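You operate a simulated robot arm through the tools that you are given. There is no shell and no other tool. Be economical: measure what you need, move in short steps, check, and stop when the job is done.

The job below is to be done with a simulated robot arm. You get a single attempt, and the scene is never put back.

TASK
Power the small marker up and mark the block in its drawer.
Fine: leave it switched on, drawer in.

The check looks at the end state, three seconds after you hand in, the way a careful person would. Anything else that was tipped, shoved, dropped, spilled or broken makes it a failure.

THE ROBOT
A 6-joint arm with a two-finger parallel gripper, fixed in place. Base frame: the origin is at the foot of the arm, x ahead of it, y to its left, z up; the work surface is at about z = 0.8. Lengths are in m, angles in rad, forces in N, time in s.
With the tool pointing down near the work surface it reaches from about 0.24 to 0.64 m from the base axis. Its first joint turns from -1.152 to 1.152 rad. Payload 2.7 kg.
The TCP is the grasp point between the finger pads, 0.023 m short of the fingertips. In the tool frame z runs along the fingers and y along their closing line. The gripper opens to 0.094 m. The fingers are 0.038 m wide and 0.01 m thick; the gripper's body (0.054 by 0.096 m) begins 0.039 m behind the TCP.
Orientation is told as [roll, pitch, yaw] about the base's x, y, z axes, in that order, counted from this pose: with the fingers straight down and closing along the base's y, the tool's x points along the base's -x, its y along +y and its z along -z.

THE INTERFACE
- The arm moves only by the tool drive_tool. Its argument "series" is a list that holds one entry, the list of rows, each a list of 7 numbers: the shift along the tool's x, y, z in m, then the turn, a rotation vector about the tool's x, y, z in rad, then the gripper command, from -1 (shut) to 1 (fully open), values between in proportion. In form: [[[tx, ty, tz, rx, ry, rz, claw], ...]]. A call has 1 to 10 rows; each row shifts and turns the commanded pose from where the row before left it, along the tool's axes as they then stand. A row lasts 0.2 s, in which the tool goes at most 0.05 m and 0.15 rad; a call with a longer step from one row to the next is refused whole, and so is a gripper value outside its range. Where a pose cannot be reached the arm comes as near as it can. A force on the tool above 70 N (or 10 N above the force at the start of the call, whichever is more), or a blocked arm, ends the call early, and 0.2 s more pass. The fingers move at their own pace (about 0.045 m/s each) and stop on an object; they squeeze with about 30 N. The grip force told is the motor's: it shows also when the fingers shut on nothing. Time passes only in rows, and 0.2 s behind the last, so rows that do not move let the fingers close. The reply holds the time, the measured pose of the TCP, the force on the tool along the base axes, the opening and the grip force, in the units named above and with some noise.
- Cameras (640 x 400 px; columns grow to the right, rows downward): "scene" is fixed at [0.086, -0.438, 1.41]; the picture's right is [0.67, -0.74, 0.00], its down [-0.38, -0.34, -0.86] and it looks along [0.64, 0.58, -0.51] (base axes); focal length 271 px, centre (320, 200). "wrist" rides on the gripper at [0.087, 0.016, -0.075] in the tool frame; the picture's right is [-0.18, 0.98, 0.00], its down [-0.58, -0.11, -0.81] and it looks along [-0.79, -0.15, 0.59] (tool axes); focal length 243 px, centre (320, 200). There is no depth. A picture from a camera that has moved, and an enlarged one, comes with that camera's place and axes in the base frame and with its lens.
- grab_frame(camera): a new picture of that camera. No time passes.
- close_up(camera, box): a new picture of the part [left, top, right, bottom] of that camera's present view, enlarged. No time passes.
- sign_off(): hands the job in; it is judged then, once.

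Go step by step. Nothing tells you positions but the pictures and the camera data: compare them with the known pose of the tool, close in by small moves and look again before you grip or let go. The budget is 120 turns and 64 pictures, counting those below and the enlarged ones. Unless the task says otherwise, let go and move clear before handing in, and close with one line.

The tools are called after "Call:" as a command line: name --argument value ..., lists and objects as JSON in quotes. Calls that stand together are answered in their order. drive_tool: Moves the arm, as the interface text tells. Its arguments: {"type":"object","properties":{"series":{"type":"array"}},"required":["series"]} The other tools are called the same way: grab_frame (camera) takes a picture; close_up (camera, box) takes an enlarged picture of a part of a camera's view; sign_off () hands the job in.

At the start:

```text
time_s: 0.0
tool_pos: [0.3491, 0.082, 1.272]
orientation: [0.001, -0.002, 0.001]
contact_force: [-0.4, -0.6, -0.1]
finger_gap: 0.0944
gripper_force: 0.2
```

scene: 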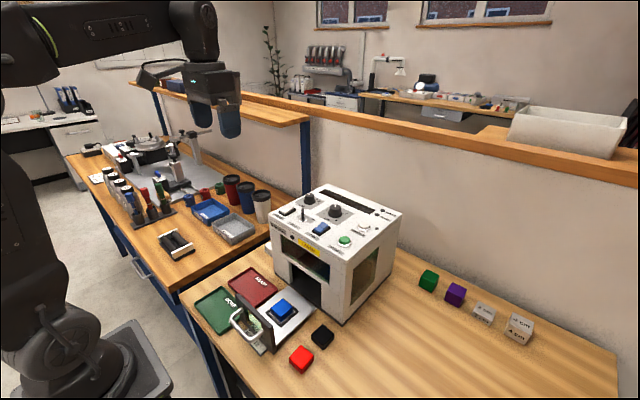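
wrist: 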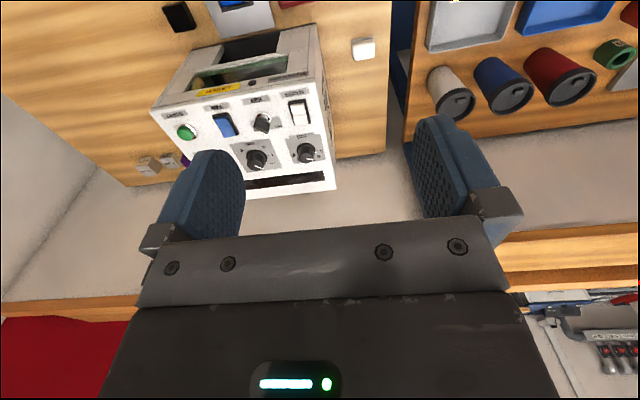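

I see a white machine with a top panel and an open drawer holding a blue block. I'll enlarge the panel and the drawer to read them.

Call:
close_up --camera "scene" --box '[260, 175, 410, 269]'

Call:
close_up --camera "scene" --box '[190, 250, 350, 375]'

Call:
close_up --camera "wrist" --box '[130, 0, 390, 200]'

```text
4.26 times, centred on (335, 222) of scene
camera zoom: at [0.086, -0.438, 1.41], right [0.67, -0.74, 0.0], down [-0.38, -0.34, -0.86], along [0.64, 0.58, -0.51], focal length 1153 px, centre (256, 106)
```

zoom: 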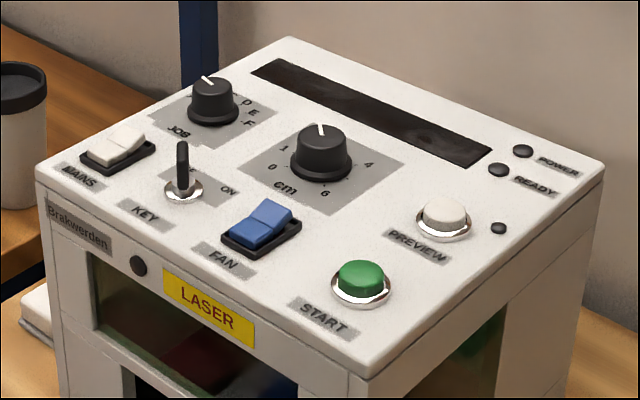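

```text
3.20 times, centred on (270, 312) of scene
camera zoom: at [0.086, -0.438, 1.41], right [0.67, -0.74, 0.0], down [-0.38, -0.34, -0.86], along [0.64, 0.58, -0.51], focal length 867 px, centre (480, -160)
```

zoom: 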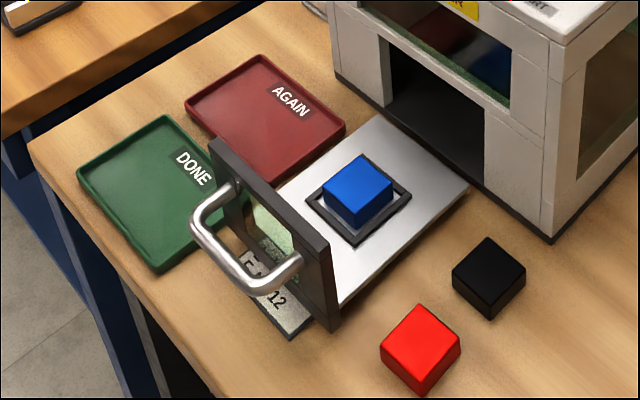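

```text
2.00 times, centred on (260, 100) of wrist
camera zoom: at [0.2623, 0.0972, 1.3458], right [0.18, 0.98, 0.0], down [0.58, -0.11, 0.81], along [0.79, -0.15, -0.59], focal length 485 px, centre (440, 400)
```

zoom: 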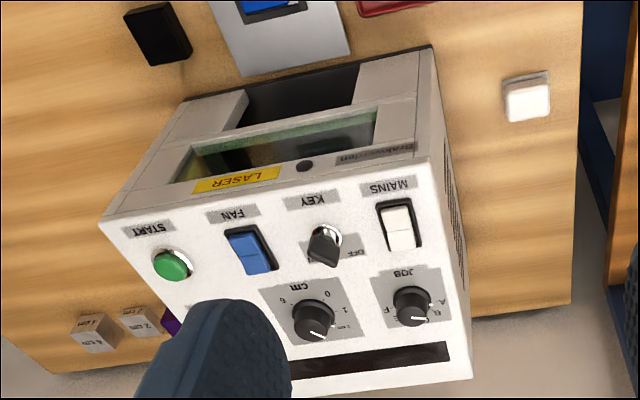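

I need the small plate beside the drawer, the lettered blocks, and the dials.

Call:
close_up --camera "scene" --box '[230, 305, 290, 355]'

Call:
close_up --camera "scene" --box '[410, 260, 550, 348]'

Call:
close_up --camera "scene" --box '[296, 186, 360, 226]'

Call:
close_up --camera "wrist" --box '[230, 90, 330, 175]'

```text
8.00 times, centred on (260, 330) of scene
camera zoom: at [0.086, -0.438, 1.41], right [0.67, -0.74, 0.0], down [-0.38, -0.34, -0.86], along [0.64, 0.58, -0.51], focal length 2168 px, centre (800, -840)
```

zoom: 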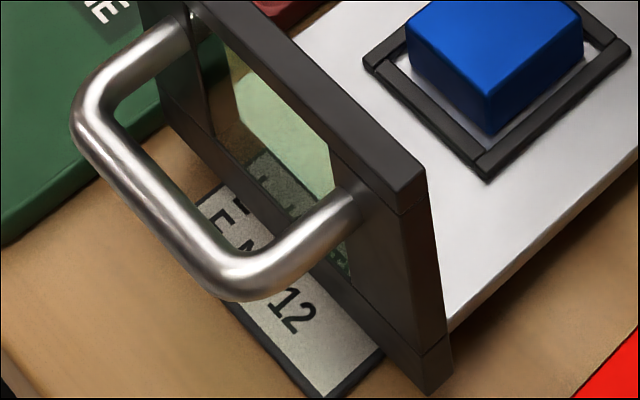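

```text
4.55 times, centred on (480, 304) of scene
camera zoom: at [0.086, -0.438, 1.41], right [0.67, -0.74, 0.0], down [-0.38, -0.34, -0.86], along [0.64, 0.58, -0.51], focal length 1232 px, centre (-407, -273)
```

zoom: 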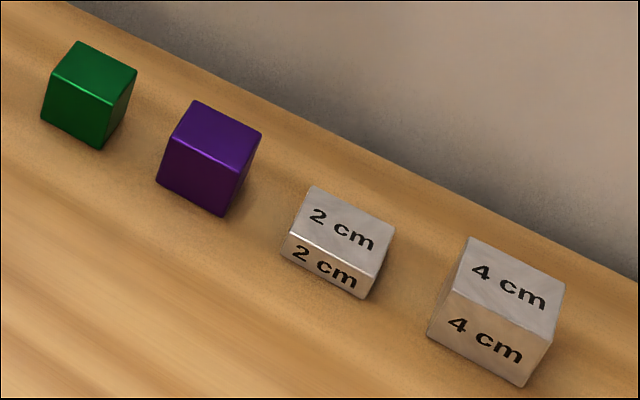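

```text
10.00 times, centred on (328, 206) of scene
camera zoom: at [0.086, -0.438, 1.41], right [0.67, -0.74, 0.0], down [-0.38, -0.34, -0.86], along [0.64, 0.58, -0.51], focal length 2710 px, centre (240, 140)
```

zoom: 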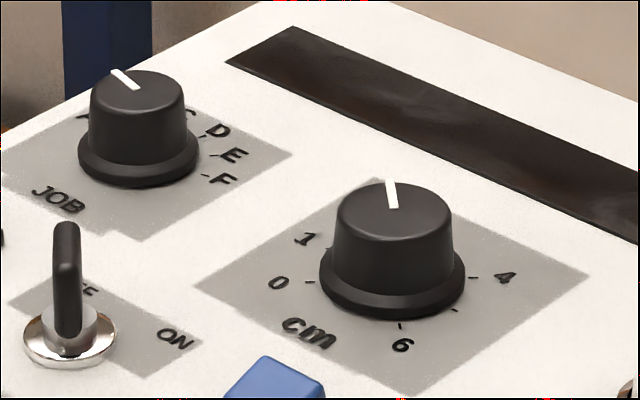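

```text
4.71 times, centred on (280, 132) of wrist
camera zoom: at [0.2623, 0.0972, 1.3458], right [0.18, 0.98, 0.0], down [0.58, -0.11, 0.81], along [0.79, -0.15, -0.59], focal length 1142 px, centre (508, 518)
```

zoom: 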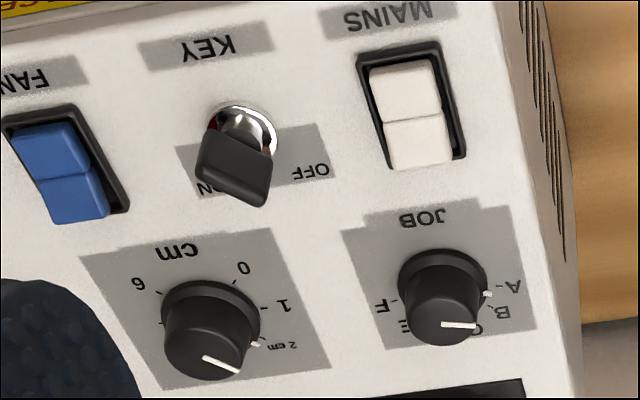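

The plate on the table under the drawer front looks like a job tag reading "E… 12", so I'll move right and tilt the wrist camera down to read it.

Call:
drive_tool --series '[[[0, -0.04, 0, 0, 0.15, 0, 1], [0, -0.04, 0, 0, 0.15, 0, 1], [0, -0.03, 0, 0, 0.15, 0, 1]]]'

Call:
grab_frame --camera "wrist"

```text
time_s: 0.8
tool_pos: [0.3375, -0.0314, 1.2284]
orientation: [0.006, 0.448, 0.005]
contact_force: [-0.2, 0.6, -0.4]
finger_gap: 0.0939
gripper_force: 0.1
out of reach, approached as far as the arm can: row 3
```

```text
54 pictures are left
camera wrist: at [0.2921, -0.0156, 1.3334], right [0.16, 0.98, -0.08], down [0.87, -0.11, 0.48], along [0.46, -0.15, -0.88], focal length 243 px, centre (320, 200)
```

wrist: 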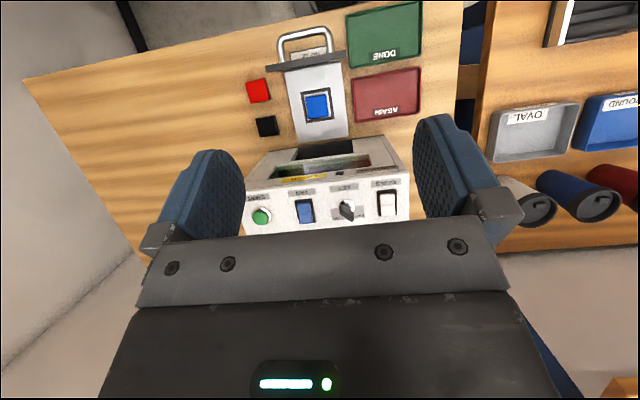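

Call:
close_up --camera "wrist" --box '[265, 20, 355, 130]'

Call:
close_up --camera "wrist" --box '[285, 40, 335, 70]'

Call:
close_up --camera "wrist" --box '[235, 130, 415, 230]'

```text
3.64 times, centred on (310, 75) of wrist
camera zoom: at [0.2921, -0.0156, 1.3334], right [0.16, 0.98, -0.08], down [0.87, -0.11, 0.48], along [0.46, -0.15, -0.88], focal length 882 px, centre (356, 654)
```

zoom: 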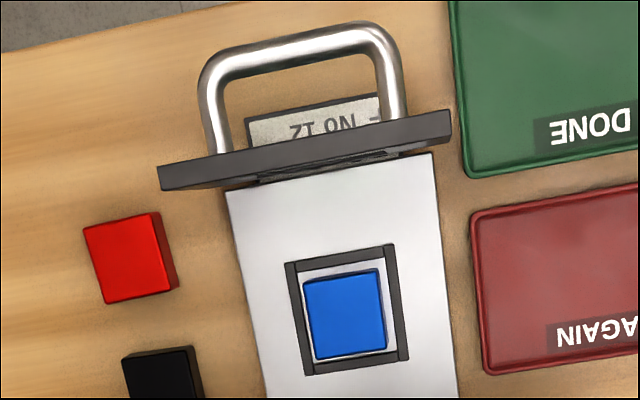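

```text
12.80 times, centred on (310, 55) of wrist
camera zoom: at [0.2921, -0.0156, 1.3334], right [0.16, 0.98, -0.08], down [0.87, -0.11, 0.48], along [0.46, -0.15, -0.88], focal length 3106 px, centre (448, 2056)
```

zoom: 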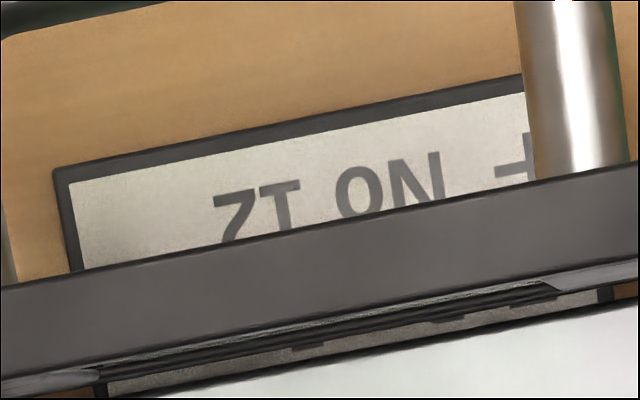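

```text
3.56 times, centred on (325, 180) of wrist
camera zoom: at [0.2921, -0.0156, 1.3334], right [0.16, 0.98, -0.08], down [0.87, -0.11, 0.48], along [0.46, -0.15, -0.88], focal length 863 px, centre (302, 271)
```

zoom: 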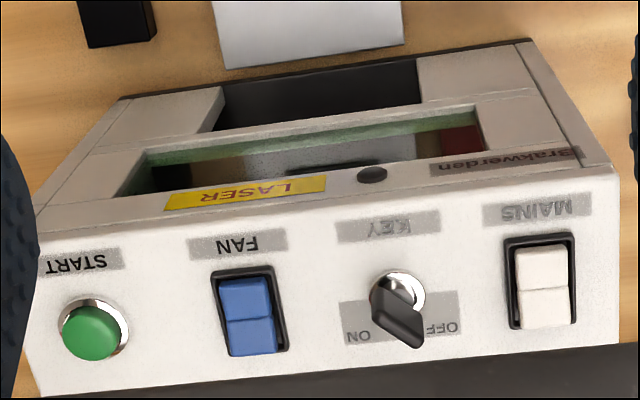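

The plate reads "? NO 12", partly hidden. I also need the blue block's height for the cm dial, so I'll zoom in on the block and the dial scale.

Call:
close_up --camera "scene" --box '[262, 290, 318, 325]'

Call:
close_up --camera "scene" --box '[466, 292, 546, 342]'

```text
11.43 times, centred on (290, 308) of scene
camera zoom: at [0.086, -0.438, 1.41], right [0.67, -0.74, 0.0], down [-0.38, -0.34, -0.86], along [0.64, 0.58, -0.51], focal length 3097 px, centre (663, -1029)
```

zoom: 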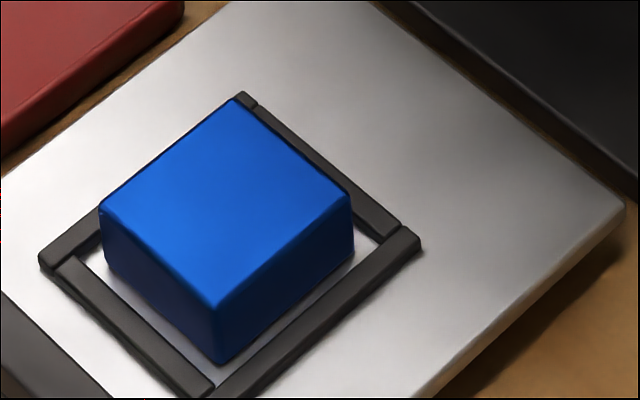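

```text
8.00 times, centred on (506, 317) of scene
camera zoom: at [0.086, -0.438, 1.41], right [0.67, -0.74, 0.0], down [-0.38, -0.34, -0.86], along [0.64, 0.58, -0.51], focal length 2168 px, centre (-1168, -736)
```

zoom: 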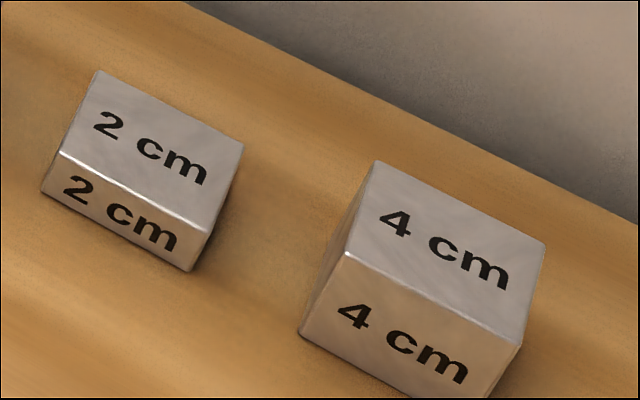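

The blue block measures about 2 cm high, the same as the 2 cm gauge. I'll level the tool and shut the fingers, so I can push the drawer in by the panel top above its handle.

Call:
drive_tool --series '[[[0, 0, 0, 0, -0.15, 0, -1], [0, 0, 0, 0, -0.15, 0, -1], [0, 0, 0, 0, -0.148, 0, -1], [0, -0.04, 0.04, 0, 0, 0, -1], [0.03, 0, 0.03, 0, 0, 0, -1], [0.03, 0, 0.03, 0, 0, 0, -1]]]'

```text
refused: row 4 steps farther than a row can; nothing moved
```

Call:
drive_tool --series '[[[0, 0, 0, 0, -0.15, 0, -1], [0, 0, 0, 0, -0.15, 0, -1], [0, 0, 0, 0, -0.148, 0, -1], [0, -0.04, 0.02, 0, 0, 0, -1], [0.03, 0, 0.03, 0, 0, 0, -1], [0.03, 0, 0.03, 0, 0, 0, -1]]]'

```text
time_s: 2.2
tool_pos: [0.2805, -0.0701, 1.1481]
orientation: [0.004, 0.0, 0.002]
contact_force: [0.5, -0.3, 0.3]
finger_gap: 0.0001
gripper_force: 30.2
```

I'm level at x 0.28, above the drawer. Next I go back to x≈0.243 and down to just above the panel height, then look.

Call:
drive_tool --series '[[[0.037, 0, 0, 0, 0, 0, -1], [0, 0, 0.045, 0, 0, 0, -1], [0, 0, 0.045, 0, 0, 0, -1], [0, 0, 0.045, 0, 0, 0, -1], [0, 0, 0.045, 0, 0, 0, -1], [0, 0, 0.02, 0, 0, 0, -1]]]'

Call:
close_up --camera "scene" --box '[200, 235, 340, 360]'

```text
time_s: 3.6
tool_pos: [0.2396, -0.069, 0.9469]
orientation: [0.001, 0.001, 0.002]
contact_force: [-0.3, -0.9, -0.7]
finger_gap: 0.0
gripper_force: 29.7
```

```text
3.20 times, centred on (270, 298) of scene
camera zoom: at [0.086, -0.438, 1.41], right [0.67, -0.74, 0.0], down [-0.38, -0.34, -0.86], along [0.64, 0.58, -0.51], focal length 867 px, centre (480, -112)
```

zoom: 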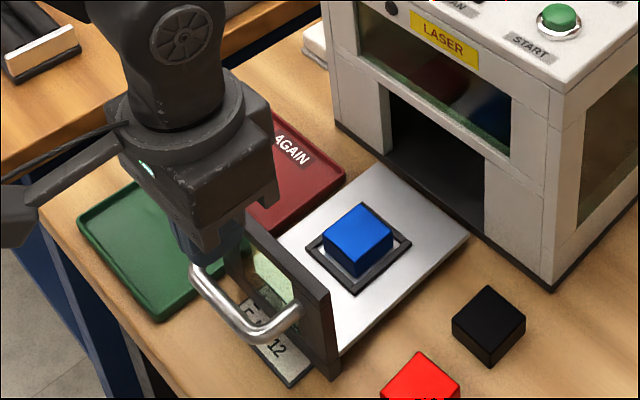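

The fingers are in front of the panel and above the handle. I'll lower them 4 cm and ease forward.

Call:
drive_tool --series '[[[0, 0, 0.02, 0, 0, 0, -1], [0, 0, 0.02, 0, 0, 0, -1], [-0.01, 0, 0, 0, 0, 0, -1], [-0.01, 0, 0, 0, 0, 0, -1], [-0.01, 0, 0, 0, 0, 0, -1]]]'

Call:
close_up --camera "scene" --box '[200, 235, 340, 360]'

```text
time_s: 4.8
tool_pos: [0.2709, -0.0699, 0.9088]
orientation: [0.002, 0.0, 0.002]
contact_force: [-1.4, 0.0, -1.0]
finger_gap: 0.0001
gripper_force: 29.9
```

```text
3.20 times, centred on (270, 298) of scene
camera zoom: at [0.086, -0.438, 1.41], right [0.67, -0.74, 0.0], down [-0.38, -0.34, -0.86], along [0.64, 0.58, -0.51], focal length 867 px, centre (480, -112)
```

zoom: 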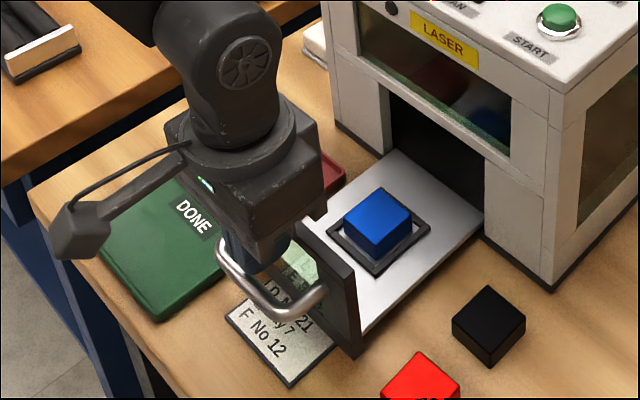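

The drawer slides easily, and the plate shows more lines. I'll keep pushing.

Call:
drive_tool --series '[[[-0.015, 0, 0, 0, 0, 0, -1], [-0.015, 0, 0, 0, 0, 0, -1], [-0.015, 0, 0, 0, 0, 0, -1], [-0.015, 0, 0, 0, 0, 0, -1], [-0.01, 0, 0, 0, 0, 0, -1]]]'

Call:
close_up --camera "scene" --box '[200, 235, 340, 360]'

```text
time_s: 6.0
tool_pos: [0.3421, -0.0683, 0.9081]
orientation: [0.003, 0.0, 0.0]
contact_force: [-1.2, -0.3, 0.1]
finger_gap: 0.0
gripper_force: 29.7
```

```text
3.20 times, centred on (270, 298) of scene
camera zoom: at [0.086, -0.438, 1.41], right [0.67, -0.74, 0.0], down [-0.38, -0.34, -0.86], along [0.64, 0.58, -0.51], focal length 867 px, centre (480, -112)
```

zoom: 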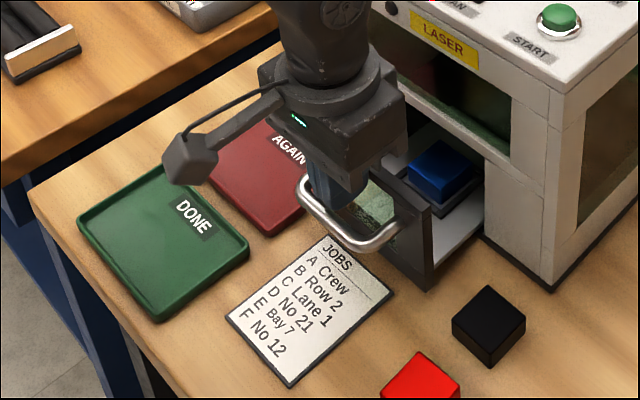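

The plate lists the jobs A–F, and the drawer is about two thirds in. I'll back off, drop in front of the handle bar and push on that, so the gripper body stays clear of the machine.

Call:
drive_tool --series '[[[0.03, 0, 0, 0, 0, 0, -1], [0.035, 0, 0, 0, 0, 0, -1], [0, 0, 0.03, 0, 0, 0, -1], [0, 0, 0.015, 0, 0, 0, -1], [-0.015, 0, 0, 0, 0, 0, -1], [-0.015, 0, 0, 0, 0, 0, -1]]]'

Call:
close_up --camera "scene" --box '[200, 235, 340, 360]'

```text
time_s: 7.4
tool_pos: [0.3063, -0.0669, 0.8644]
orientation: [0.002, 0.0, 0.001]
contact_force: [-1.6, -0.3, 0.1]
finger_gap: 0.0
gripper_force: 30.0
```

```text
3.20 times, centred on (270, 298) of scene
camera zoom: at [0.086, -0.438, 1.41], right [0.67, -0.74, 0.0], down [-0.38, -0.34, -0.86], along [0.64, 0.58, -0.51], focal length 867 px, centre (480, -112)
```

zoom: 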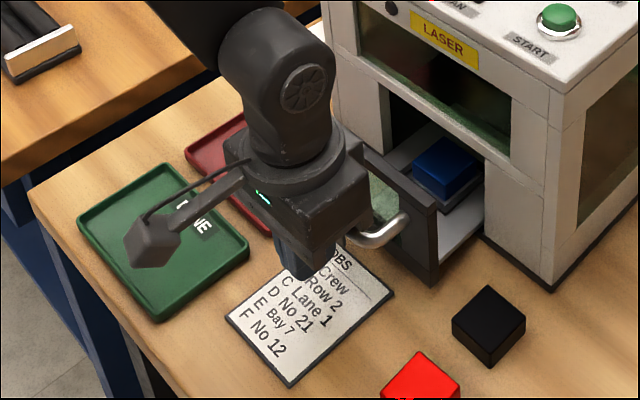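

The fingers are in front of the bar. I'll push forward until the drawer stops.

Call:
drive_tool --series '[[[-0.015, 0, 0, 0, 0, 0, -1], [-0.015, 0, 0, 0, 0, 0, -1], [-0.01, 0, 0, 0, 0, 0, -1], [-0.01, 0, 0, 0, 0, 0, -1], [-0.008, 0, 0, 0, 0, 0, -1], [-0.006, 0, 0, 0, 0, 0, -1], [-0.006, 0, 0, 0, 0, 0, -1], [-0.006, 0, 0, 0, 0, 0, -1]]]'

Call:
close_up --camera "scene" --box '[200, 235, 340, 360]'

```text
time_s: 8.9
tool_pos: [0.3592, -0.0676, 0.8614]
orientation: [0.006, 0.036, 0.0]
contact_force: [-9.7, -0.7, 0.5]
finger_gap: 0.0
gripper_force: 30.3
stopped in row 7: the force on the tool passed its limit (the readings are from after the stop); the commanded pose is now the measured one
```

```text
3.20 times, centred on (270, 298) of scene
camera zoom: at [0.0858, -0.438, 1.41], right [0.67, -0.74, 0.0], down [-0.38, -0.34, -0.86], along [0.64, 0.58, -0.51], focal length 867 px, centre (480, -112)
```

zoom: 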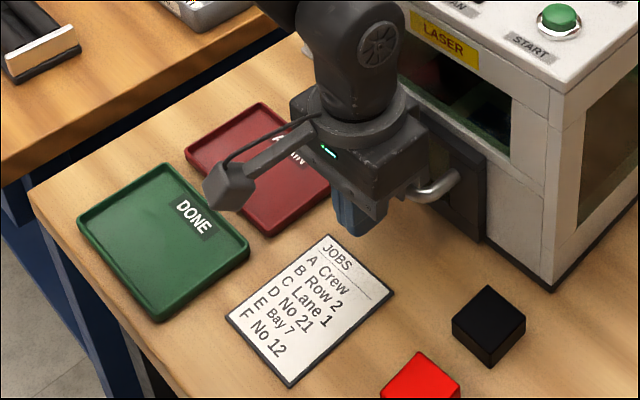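

The drawer is shut. I'll back off, rise, and look at the panel with the gripper open.

Call:
drive_tool --series '[[[0.03, 0, 0, 0, 0, 0, -1], [0.03, 0, 0, 0, -0.036, 0, -1], [0, 0, -0.05, 0, 0, 0, -1], [0, 0, -0.05, 0, 0, 0, 0], [0, 0, -0.05, 0, 0, 0, 1], [0, 0, -0.05, 0, 0, 0, 1], [0, 0.025, -0.04, 0, 0, 0, 1], [0, 0.025, -0.04, 0, 0, 0, 1], [0, 0, -0.04, 0, 0, 0, 1], [0, 0, -0.04, 0, 0, 0, 1]]]'

Call:
grab_frame --camera "wrist"

Call:
grab_frame --camera "scene"

```text
time_s: 11.1
tool_pos: [0.3013, -0.0191, 1.2244]
orientation: [0.005, -0.004, -0.001]
contact_force: [0.6, -0.5, 0.2]
finger_gap: 0.0941
gripper_force: 0.0
```

```text
43 pictures are left
camera wrist: at [0.2139, -0.0029, 1.2993], right [0.18, 0.98, 0.01], down [0.58, -0.11, 0.81], along [0.8, -0.15, -0.59], focal length 243 px, centre (320, 200)
```

wrist: 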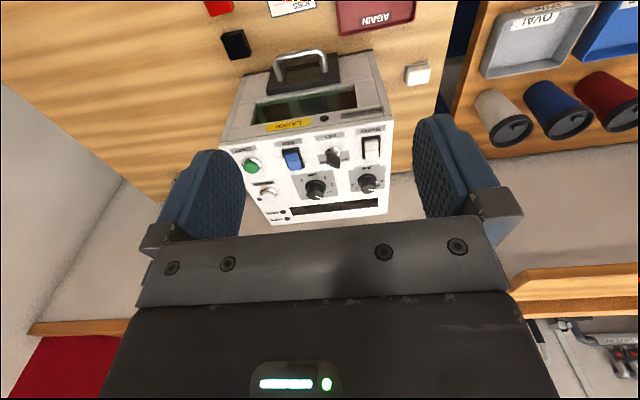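

```text
42 pictures are left
```

scene: 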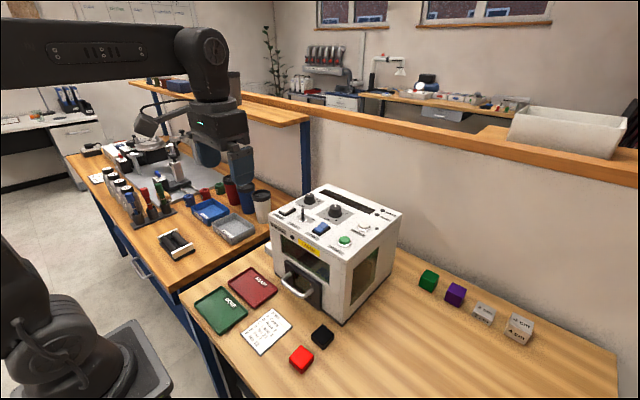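

The drawer is in. I'll enlarge the panel, the door area and the white item left of the machine.

Call:
close_up --camera "wrist" --box '[230, 125, 400, 230]'

Call:
close_up --camera "wrist" --box '[290, 150, 400, 215]'

Call:
close_up --camera "wrist" --box '[380, 0, 480, 100]'

```text
3.76 times, centred on (315, 178) of wrist
camera zoom: at [0.2139, -0.0029, 1.2993], right [0.18, 0.98, 0.01], down [0.58, -0.11, 0.81], along [0.8, -0.15, -0.59], focal length 913 px, centre (339, 285)
```

zoom: 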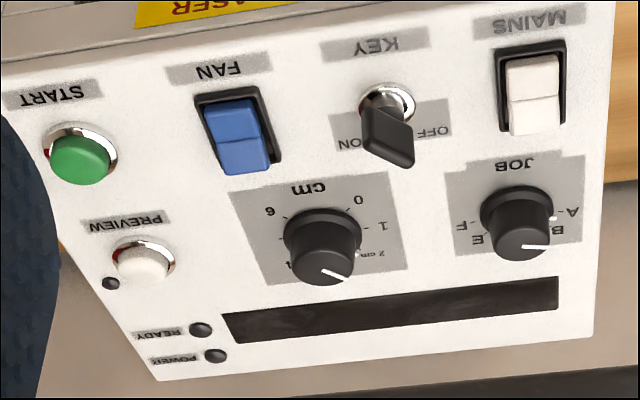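

```text
5.82 times, centred on (345, 182) of wrist
camera zoom: at [0.2139, -0.0029, 1.2993], right [0.18, 0.98, 0.01], down [0.58, -0.11, 0.81], along [0.8, -0.15, -0.59], focal length 1412 px, centre (174, 302)
```

zoom: 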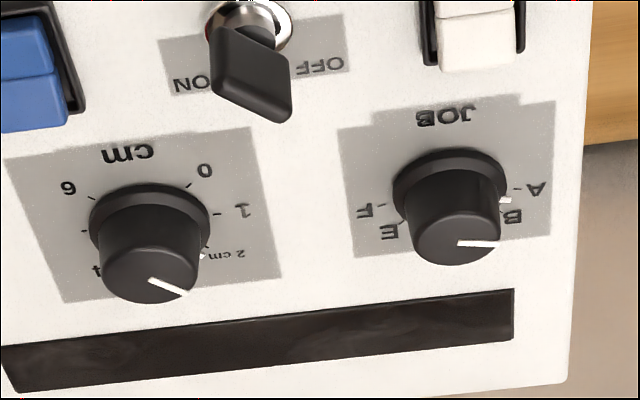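

```text
4.00 times, centred on (430, 50) of wrist
camera zoom: at [0.2139, -0.0029, 1.2993], right [0.18, 0.98, 0.01], down [0.58, -0.11, 0.81], along [0.8, -0.15, -0.59], focal length 970 px, centre (-120, 800)
```

zoom: 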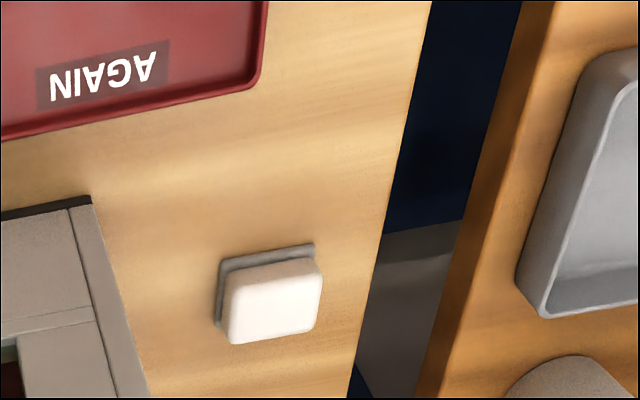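

The block is 2 cm and the cm dial already stands at 2. JOB stands at A (Crew), and no other job is asked for. The key is at OFF, so next I check which way the rockers are tipped.

Call:
close_up --camera "scene" --box '[274, 200, 338, 240]'

Call:
close_up --camera "wrist" --box '[275, 130, 390, 180]'

Call:
close_up --camera "scene" --box '[268, 225, 338, 325]'

```text
10.00 times, centred on (306, 220) of scene
camera zoom: at [0.086, -0.438, 1.41], right [0.67, -0.74, 0.0], down [-0.38, -0.34, -0.86], along [0.64, 0.58, -0.51], focal length 2710 px, centre (460, 0)
```

zoom: 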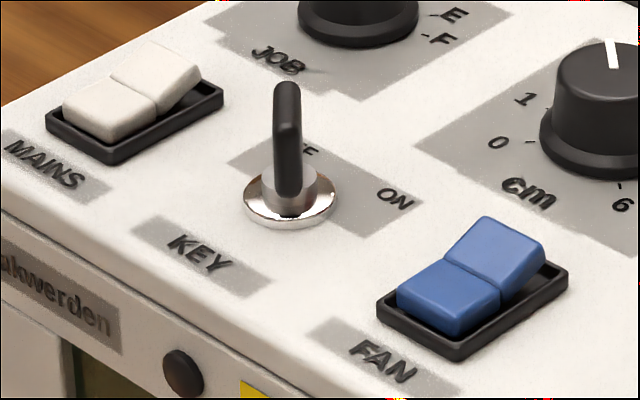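

```text
5.57 times, centred on (332, 155) of wrist
camera zoom: at [0.2139, -0.0029, 1.2993], right [0.18, 0.98, 0.01], down [0.58, -0.11, 0.81], along [0.8, -0.15, -0.59], focal length 1350 px, centre (250, 450)
```

zoom: 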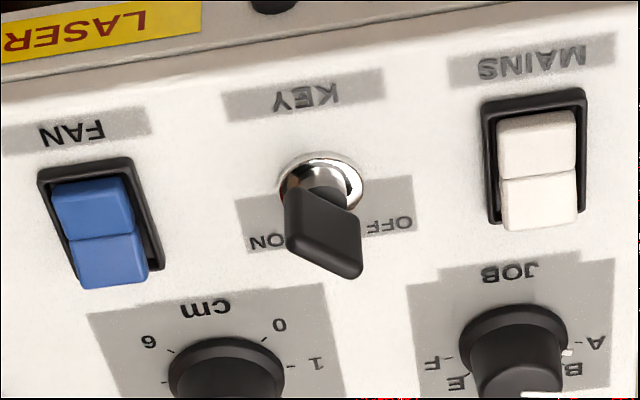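

```text
4.00 times, centred on (303, 275) of scene
camera zoom: at [0.086, -0.438, 1.41], right [0.67, -0.74, 0.0], down [-0.38, -0.34, -0.86], along [0.64, 0.58, -0.51], focal length 1084 px, centre (388, -100)
```

zoom: 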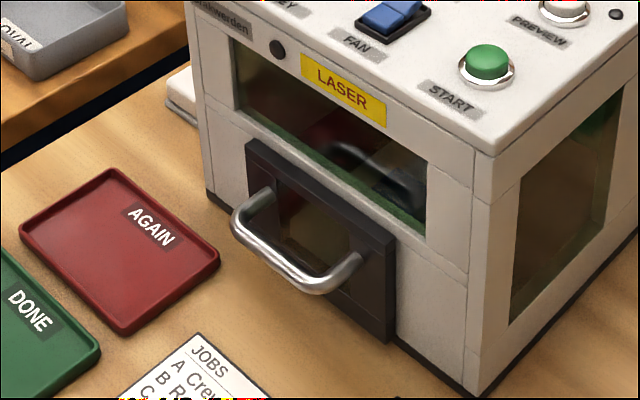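

The drawer front sits flush, and both rockers are tipped toward the front, so off. I'll shut the fingers, turn to yaw +90° and hover over the far half of MAINS, about (0.492, 0.033).

Call:
drive_tool --series '[[[0, 0, 0, 0, 0, -0.15, -1], [0, 0, 0, 0, 0, -0.15, -1], [0, 0, 0, 0, 0, -0.15, -1], [0, 0, 0, 0, 0, -0.15, -1], [0, 0, 0, 0, 0, -0.15, -1], [0, 0, 0, 0, 0, -0.15, -1], [0, 0, 0, 0, 0, -0.15, -1], [0, 0, 0, 0, 0, -0.15, -1], [0, 0, 0, 0, 0, -0.15, -1], [0, 0, 0, 0, 0, -0.15, -1]]]'

Call:
drive_tool --series '[[[0, 0, 0, 0, 0, -0.07, -1], [-0.025, -0.04, 0, 0, 0, 0, -1], [-0.026, -0.04, 0, 0, 0, 0, -1], [0, -0.045, 0, 0, 0, 0, -1], [0, -0.045, 0, 0, 0, 0, -1], [0, -0.02, 0.03, 0, 0, 0, -1], [0, 0, 0.04, 0, 0, 0, -1], [0, 0, 0.04, 0, 0, 0, -1]]]'

Call:
grab_frame --camera "wrist"

Call:
close_up --camera "scene" --box '[250, 160, 378, 240]'

```text
time_s: 13.3
tool_pos: [0.3, -0.0197, 1.2238]
orientation: [-0.005, -0.005, 1.502]
contact_force: [0.3, -0.1, 0.7]
finger_gap: 0.0
gripper_force: 30.3
```

```text
time_s: 15.1
tool_pos: [0.4904, 0.0316, 1.1155]
orientation: [-0.004, -0.006, 1.57]
contact_force: [-0.4, 0.0, 0.0]
finger_gap: 0.0
gripper_force: 29.9
```

```text
35 pictures are left
camera wrist: at [0.4739, -0.0547, 1.19], right [-0.98, 0.19, 0.0], down [0.11, 0.58, 0.81], along [0.15, 0.8, -0.59], focal length 243 px, centre (320, 200)
```

wrist: 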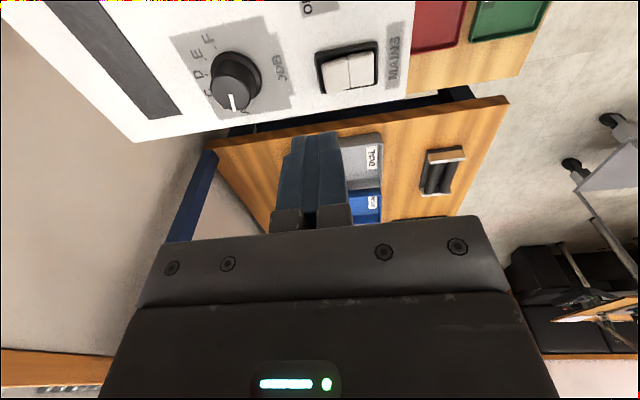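

```text
5.00 times, centred on (314, 200) of scene
camera zoom: at [0.086, -0.438, 1.41], right [0.67, -0.74, 0.0], down [-0.38, -0.34, -0.86], along [0.64, 0.58, -0.51], focal length 1355 px, centre (350, 200)
```

zoom: 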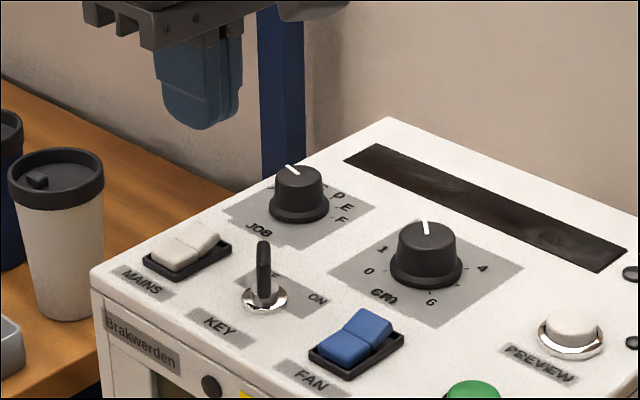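

The wrist and scene views agree on MAINS, so I'm over its far half. I'll descend slowly onto it.

Call:
drive_tool --series '[[[0, 0, 0.03, 0, 0, 0, -1], [0, 0, 0.02, 0, 0, 0, -1], [0, 0, 0.006, 0, 0, 0, -1], [0, 0, 0.004, 0, 0, 0, -1]]]'

Call:
close_up --camera "scene" --box '[250, 175, 330, 225]'

```text
time_s: 16.1
tool_pos: [0.4909, 0.0323, 1.0556]
orientation: [-0.003, -0.005, 1.568]
contact_force: [0.5, 0.0, -0.3]
finger_gap: 0.0002
gripper_force: 30.1
```

```text
8.00 times, centred on (290, 200) of scene
camera zoom: at [0.086, -0.438, 1.41], right [0.67, -0.74, 0.0], down [-0.38, -0.34, -0.86], along [0.64, 0.58, -0.51], focal length 2168 px, centre (560, 200)
```

zoom: 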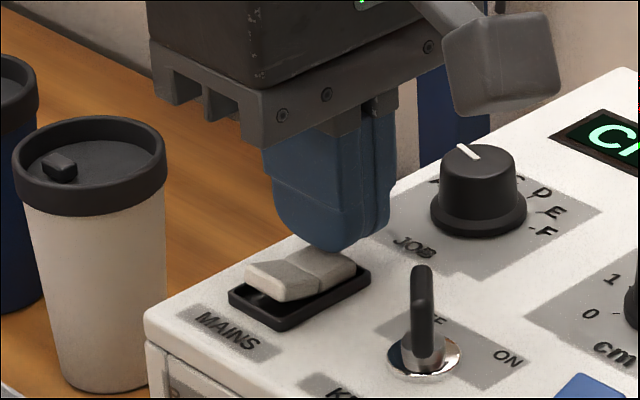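

MAINS flipped and the display lit. I'll lift off and read it.

Call:
drive_tool --series '[[[0, 0, -0.03, 0, 0, 0, -1], [0, 0, -0.04, 0, 0, 0, -1]]]'

Call:
close_up --camera "scene" --box '[262, 180, 410, 272]'

```text
time_s: 16.7
tool_pos: [0.4904, 0.0318, 1.1235]
orientation: [-0.002, -0.006, 1.57]
contact_force: [-0.2, 0.2, 0.5]
finger_gap: 0.0003
gripper_force: 30.0
```

```text
4.32 times, centred on (336, 226) of scene
camera zoom: at [0.086, -0.438, 1.41], right [0.67, -0.74, 0.0], down [-0.38, -0.34, -0.86], along [0.64, 0.58, -0.51], focal length 1172 px, centre (251, 88)
```

zoom: 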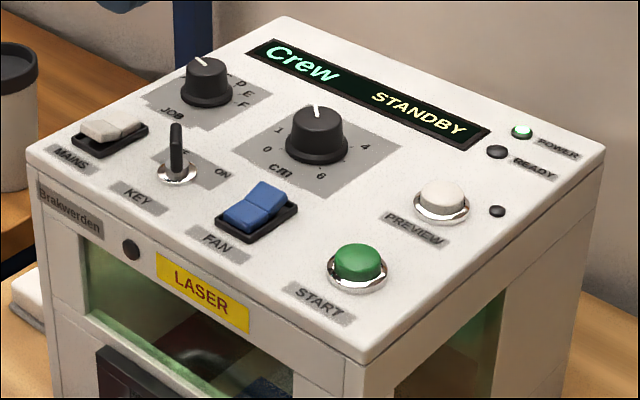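

The display reads "Crew STANDBY". Next is the key: I'll hover over it at yaw 45° with the fingers slightly open.

Call:
drive_tool --series '[[[0.03, 0.006, 0, 0, 0, 0, -1], [0.028, 0.006, 0, 0, 0, 0, -0.3], [0, 0, 0, 0, 0, 0.15, -0.3], [0, 0, 0, 0, 0, 0.15, -0.3], [0, 0, 0, 0, 0, 0.15, -0.3], [0, 0, 0, 0, 0, 0.15, -0.3], [0, 0, 0, 0, 0, 0.15, -0.3], [0, 0, 0.02, 0, 0, 0.035, -0.3], [0, 0, 0.02, 0, 0, 0, -0.3]]]'

Call:
close_up --camera "scene" --box '[262, 175, 342, 235]'

Call:
grab_frame --camera "wrist"

```text
time_s: 18.7
tool_pos: [0.4781, -0.025, 1.0843]
orientation: [0.0, -0.008, 0.783]
contact_force: [0.0, -0.1, -0.1]
finger_gap: 0.0329
gripper_force: 0.0
```

```text
6.67 times, centred on (302, 205) of scene
camera zoom: at [0.086, -0.438, 1.41], right [0.67, -0.74, 0.0], down [-0.38, -0.34, -0.86], along [0.64, 0.58, -0.51], focal length 1806 px, centre (440, 167)
```

zoom: 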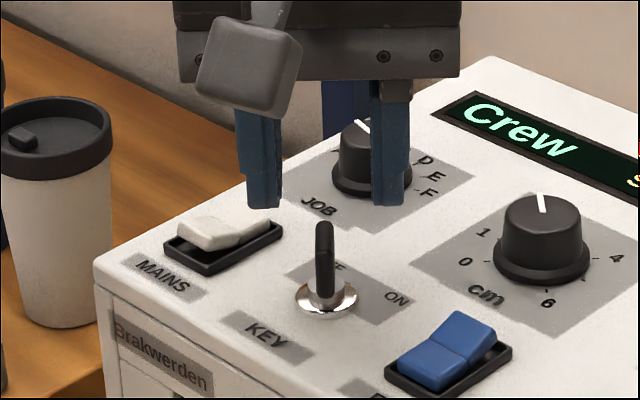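

```text
30 pictures are left
camera wrist: at [0.4048, -0.0756, 1.1588], right [-0.56, 0.83, 0.0], down [0.49, 0.33, 0.81], along [0.67, 0.46, -0.59], focal length 243 px, centre (320, 200)
```

wrist: 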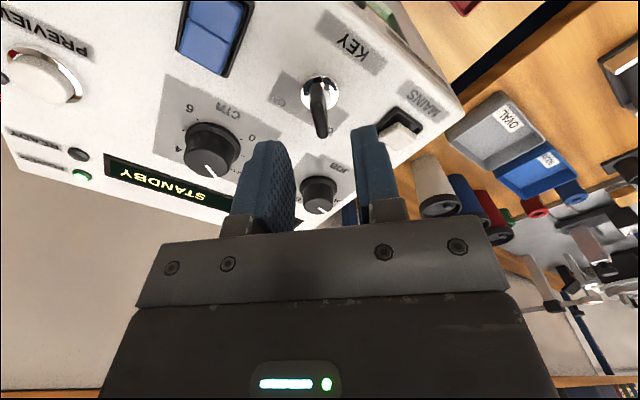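

The fingers straddle the key evenly. I'll lower them around it and look.

Call:
drive_tool --series '[[[0, 0, 0.02, 0, 0, 0, -0.3], [0, 0, 0.014, 0, 0, 0, -0.3]]]'

Call:
close_up --camera "scene" --box '[262, 175, 342, 235]'

Call:
close_up --camera "wrist" --box '[240, 40, 440, 180]'

```text
time_s: 19.3
tool_pos: [0.4777, -0.0239, 1.0516]
orientation: [0.0, -0.007, 0.784]
contact_force: [0.1, 1.0, 0.0]
finger_gap: 0.0331
gripper_force: 0.0
```

```text
6.67 times, centred on (302, 205) of scene
camera zoom: at [0.086, -0.438, 1.41], right [0.67, -0.74, 0.0], down [-0.38, -0.34, -0.86], along [0.64, 0.58, -0.51], focal length 1806 px, centre (440, 167)
```

zoom: 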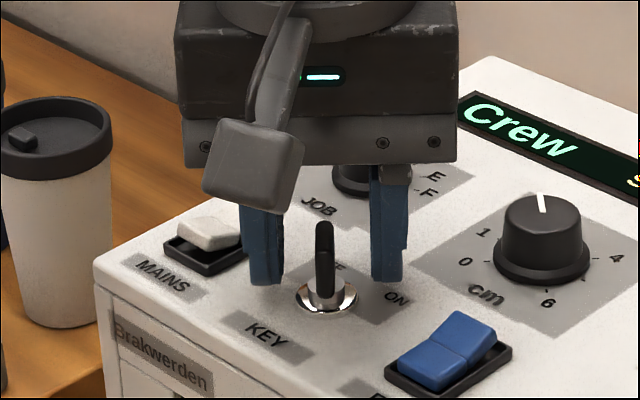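

```text
2.86 times, centred on (340, 110) of wrist
camera zoom: at [0.4047, -0.0746, 1.125], right [-0.56, 0.83, 0.0], down [0.48, 0.33, 0.81], along [0.67, 0.46, -0.59], focal length 693 px, centre (263, 457)
```

zoom: 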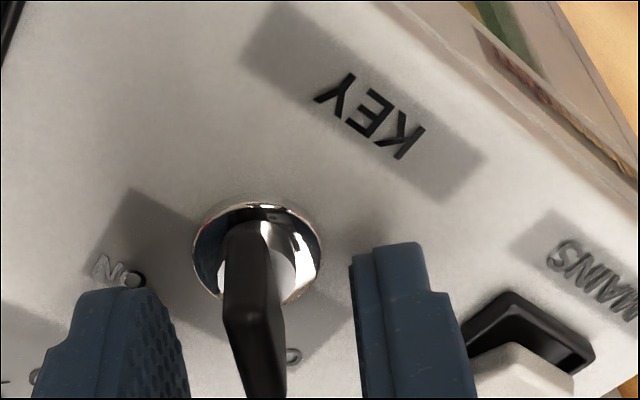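

The key axis comes out at about (0.475, -0.028), so I'll shift 4 mm back along the blade and grip.

Call:
drive_tool --series '[[[0.0045, 0, 0.001, 0, 0, 0, -0.3], [0, 0, 0, 0, 0, 0, -1], [0, 0, 0, 0, 0, 0, -1], [0, 0, 0, 0, 0, 0, -1]]]'

```text
time_s: 20.3
tool_pos: [0.4752, -0.0269, 1.0507]
orientation: [0.002, -0.007, 0.784]
contact_force: [-6.3, 4.6, 0.8]
finger_gap: 0.0138
gripper_force: 45.1
```

I've gripped the key at 14 mm, with a slight side load. I'll start turning toward ON.

Call:
drive_tool --series '[[[0, 0.001, 0, 0, 0, 0.1, -1], [0, 0, 0, 0, 0, 0.1, -1], [0, 0, 0, 0, 0, 0.1, -1]]]'

Call:
close_up --camera "scene" --box '[262, 175, 342, 235]'

```text
time_s: 21.1
tool_pos: [0.4752, -0.0294, 1.0508]
orientation: [0.0, -0.01, 0.481]
contact_force: [8.7, -0.2, 1.5]
finger_gap: 0.0135
gripper_force: 45.0
```

```text
6.67 times, centred on (302, 205) of scene
camera zoom: at [0.0863, -0.438, 1.41], right [0.67, -0.74, 0.0], down [-0.38, -0.34, -0.86], along [0.64, 0.58, -0.51], focal length 1806 px, centre (440, 167)
```

zoom: 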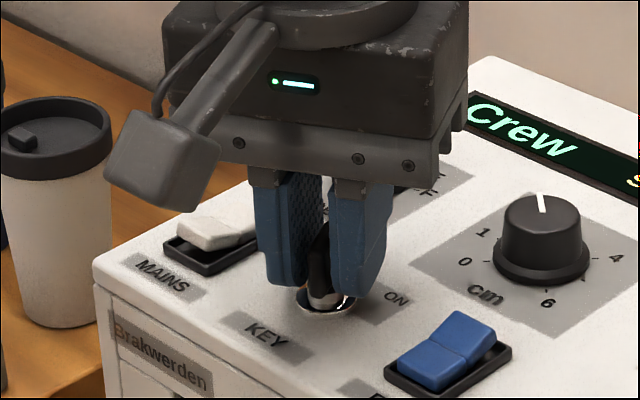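

The key is following with little force, so I'll continue.

Call:
drive_tool --series '[[[0, 0, 0, 0, 0, 0.12, -1], [0, 0, 0, 0, 0, 0.12, -1], [0, 0, 0, 0, 0, 0.12, -1], [0, 0, 0, 0, 0, 0.12, -1]]]'

Call:
drive_tool --series '[[[0, 0, 0, 0, 0, 0.12, -1], [0, 0, 0, 0, 0, 0.12, -1], [0, 0, 0, 0, 0, 0.12, -1], [0, 0, 0, 0, 0, 0.12, -1], [0, 0, 0, 0, 0, 0.12, -1], [0, 0, 0, 0, 0, 0.12, -1]]]'

Call:
close_up --camera "scene" --box '[262, 175, 390, 255]'

```text
time_s: 22.1
tool_pos: [0.4751, -0.0308, 1.0507]
orientation: [0.004, -0.009, 0.001]
contact_force: [11.8, -10.3, 0.4]
finger_gap: 0.0137
gripper_force: 44.8
```

```text
time_s: 23.5
tool_pos: [0.4754, -0.0313, 1.0509]
orientation: [0.001, -0.004, -0.719]
contact_force: [6.3, -28.2, 0.6]
finger_gap: 0.0137
gripper_force: 44.7
```

```text
5.00 times, centred on (326, 215) of scene
camera zoom: at [0.0861, -0.4388, 1.4097], right [0.67, -0.74, 0.0], down [-0.38, -0.34, -0.86], along [0.64, 0.58, -0.51], focal length 1355 px, centre (290, 125)
```

zoom: 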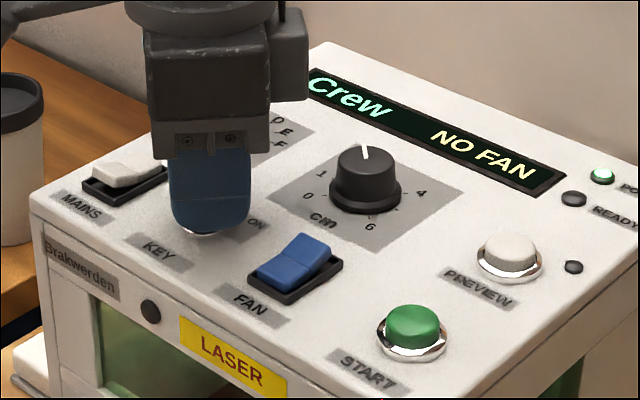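

The display now says "NO FAN", so the key is on. I'll ease the side load, release and rise.

Call:
drive_tool --series '[[[0.001, -0.0015, 0, 0, 0, 0, -1], [0, 0, 0, 0, 0, 0, -0.4], [0, 0, 0, 0, 0, 0, -0.4], [0, 0, -0.03, 0, 0, 0, -0.4], [0, 0, -0.04, 0, 0, 0, -0.4]]]'

Call:
close_up --camera "scene" --box '[262, 175, 410, 267]'

```text
time_s: 24.7
tool_pos: [0.4702, -0.0284, 1.1208]
orientation: [0.007, -0.001, -0.718]
contact_force: [0.0, 0.2, 0.0]
finger_gap: 0.0282
gripper_force: 0.0
```

```text
4.32 times, centred on (336, 221) of scene
camera zoom: at [0.086, -0.438, 1.41], right [0.67, -0.74, 0.0], down [-0.38, -0.34, -0.86], along [0.64, 0.58, -0.51], focal length 1172 px, centre (251, 109)
```

zoom: 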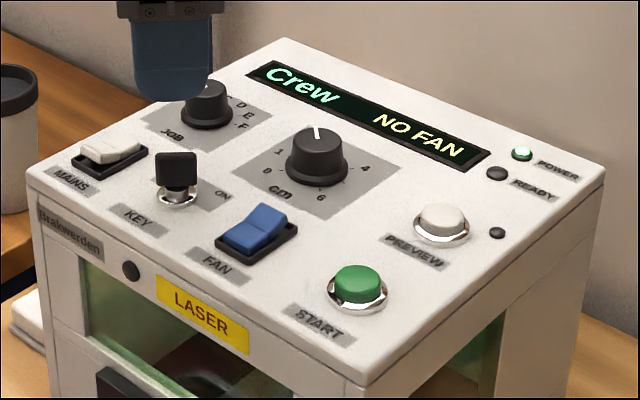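

The key is on and the machine hasn't moved. Next is FAN's far half, about (0.490, -0.087): yaw to -90° with the fingers shut.

Call:
drive_tool --series '[[[0, 0, 0, 0, 0, 0.15, -1], [0, 0, 0, 0, 0, 0.15, -1], [0, 0, 0, 0, 0, 0.15, -1], [0, 0, 0, 0, 0, 0.15, -1], [0, 0, 0, 0, 0, 0.15, -1], [0, 0, 0, 0, 0, 0.1, -1], [-0.03, 0.01, 0, 0, 0, 0, -1], [-0.028, 0.01, 0, 0, 0, 0, -1], [0, 0, 0.03, 0, 0, 0, -1]]]'

Call:
close_up --camera "scene" --box '[262, 175, 390, 255]'

```text
time_s: 26.7
tool_pos: [0.4949, -0.0881, 1.088]
orientation: [0.005, 0.006, -1.57]
contact_force: [0.5, 1.0, -0.7]
finger_gap: 0.0002
gripper_force: 30.3
```

```text
5.00 times, centred on (326, 215) of scene
camera zoom: at [0.086, -0.438, 1.41], right [0.67, -0.74, 0.0], down [-0.38, -0.34, -0.86], along [0.64, 0.58, -0.51], focal length 1355 px, centre (290, 125)
```

zoom: 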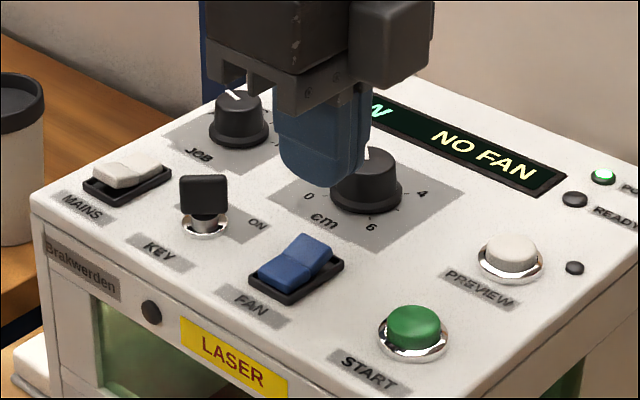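

I'm slightly far in x, so I'll correct by 5 mm and press to the same height that worked on MAINS.

Call:
drive_tool --series '[[[0, -0.005, 0, 0, 0, 0, -1], [0, 0, 0.015, 0, 0, 0, -1], [0, 0, 0.008, 0, 0, 0, -1], [0, 0, 0.006, 0, 0, 0, -1], [0, 0, 0.004, 0, 0, 0, -1], [0, 0, -0.02, 0, 0, 0, -1], [0, 0, -0.04, 0, 0, 0, -1]]]'

Call:
close_up --camera "scene" --box '[262, 175, 410, 267]'

```text
time_s: 28.3
tool_pos: [0.4872, -0.0883, 1.1183]
orientation: [0.005, 0.004, -1.567]
contact_force: [0.6, -0.3, 0.1]
finger_gap: 0.0004
gripper_force: 30.7
```

```text
4.32 times, centred on (336, 221) of scene
camera zoom: at [0.086, -0.438, 1.41], right [0.67, -0.74, 0.0], down [-0.38, -0.34, -0.86], along [0.64, 0.58, -0.51], focal length 1172 px, centre (251, 109)
```

zoom: 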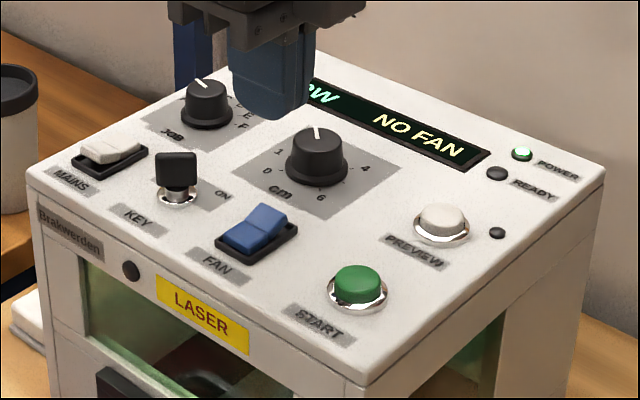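

FAN didn't flip. I'll press again, a little farther out and deeper.

Call:
drive_tool --series '[[[0, 0.005, 0.03, 0, 0, 0, -1], [0, 0, 0.03, 0, 0, 0, -1], [0, 0, 0.006, 0, 0, 0, -1], [0, 0, 0.003, 0, 0, 0, -1], [0, 0, 0.002, 0, 0, 0, -1]]]'

Call:
close_up --camera "scene" --box '[282, 190, 410, 270]'

```text
time_s: 29.5
tool_pos: [0.4933, -0.0887, 1.0525]
orientation: [0.016, 0.002, -1.567]
contact_force: [-16.3, 6.1, 49.9]
finger_gap: 0.0
gripper_force: 30.3
```

```text
5.00 times, centred on (346, 230) of scene
camera zoom: at [0.0847, -0.4377, 1.4102], right [0.67, -0.74, 0.0], down [-0.38, -0.34, -0.86], along [0.64, 0.58, -0.51], focal length 1355 px, centre (190, 50)
```

zoom: 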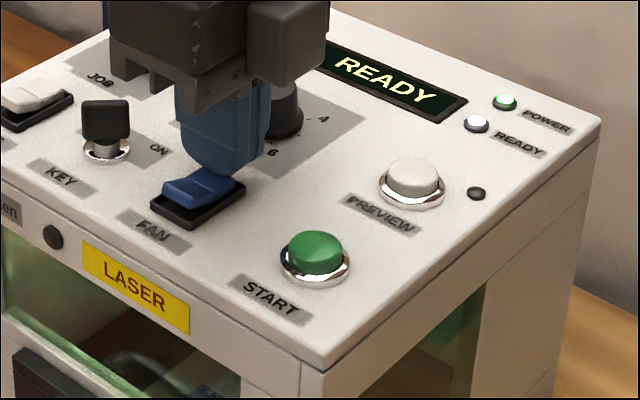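

FAN is on and the display shows READY. I'll lift off and press PREVIEW (about 0.551, -0.160) first as a harmless check of setup.

Call:
drive_tool --series '[[[0, 0, -0.03, 0, 0, 0, -1], [0, 0, -0.035, 0, 0, 0, -1], [-0.036, 0.03, 0, 0, 0, 0, -1], [-0.036, 0.03, 0, 0, 0, 0, -1], [0, 0, 0.03, 0, 0, 0, -1]]]'

Call:
grab_frame --camera "scene"

Call:
close_up --camera "scene" --box '[262, 175, 422, 275]'

```text
time_s: 30.7
tool_pos: [0.5535, -0.1587, 1.0809]
orientation: [0.004, 0.005, -1.567]
contact_force: [-0.2, 0.0, 0.4]
finger_gap: 0.0
gripper_force: 30.4
```

```text
21 pictures are left
```

scene: 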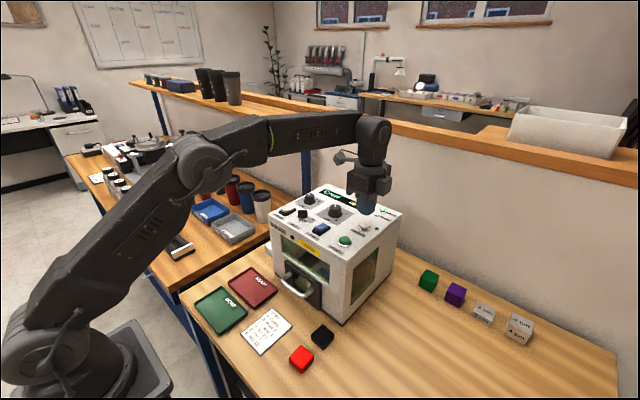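

```text
4.00 times, centred on (342, 225) of scene
camera zoom: at [0.086, -0.438, 1.41], right [0.67, -0.74, 0.0], down [-0.38, -0.34, -0.86], along [0.64, 0.58, -0.51], focal length 1084 px, centre (232, 100)
```

zoom: 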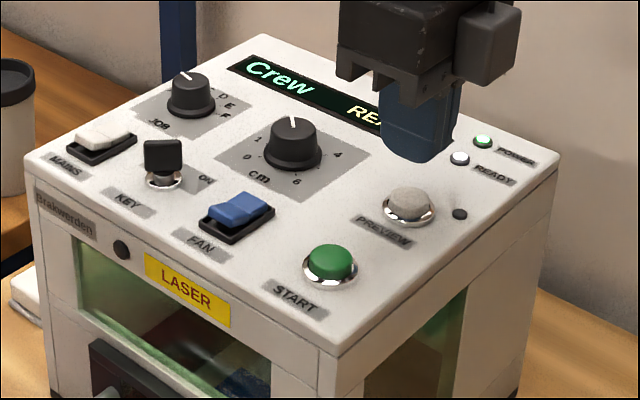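

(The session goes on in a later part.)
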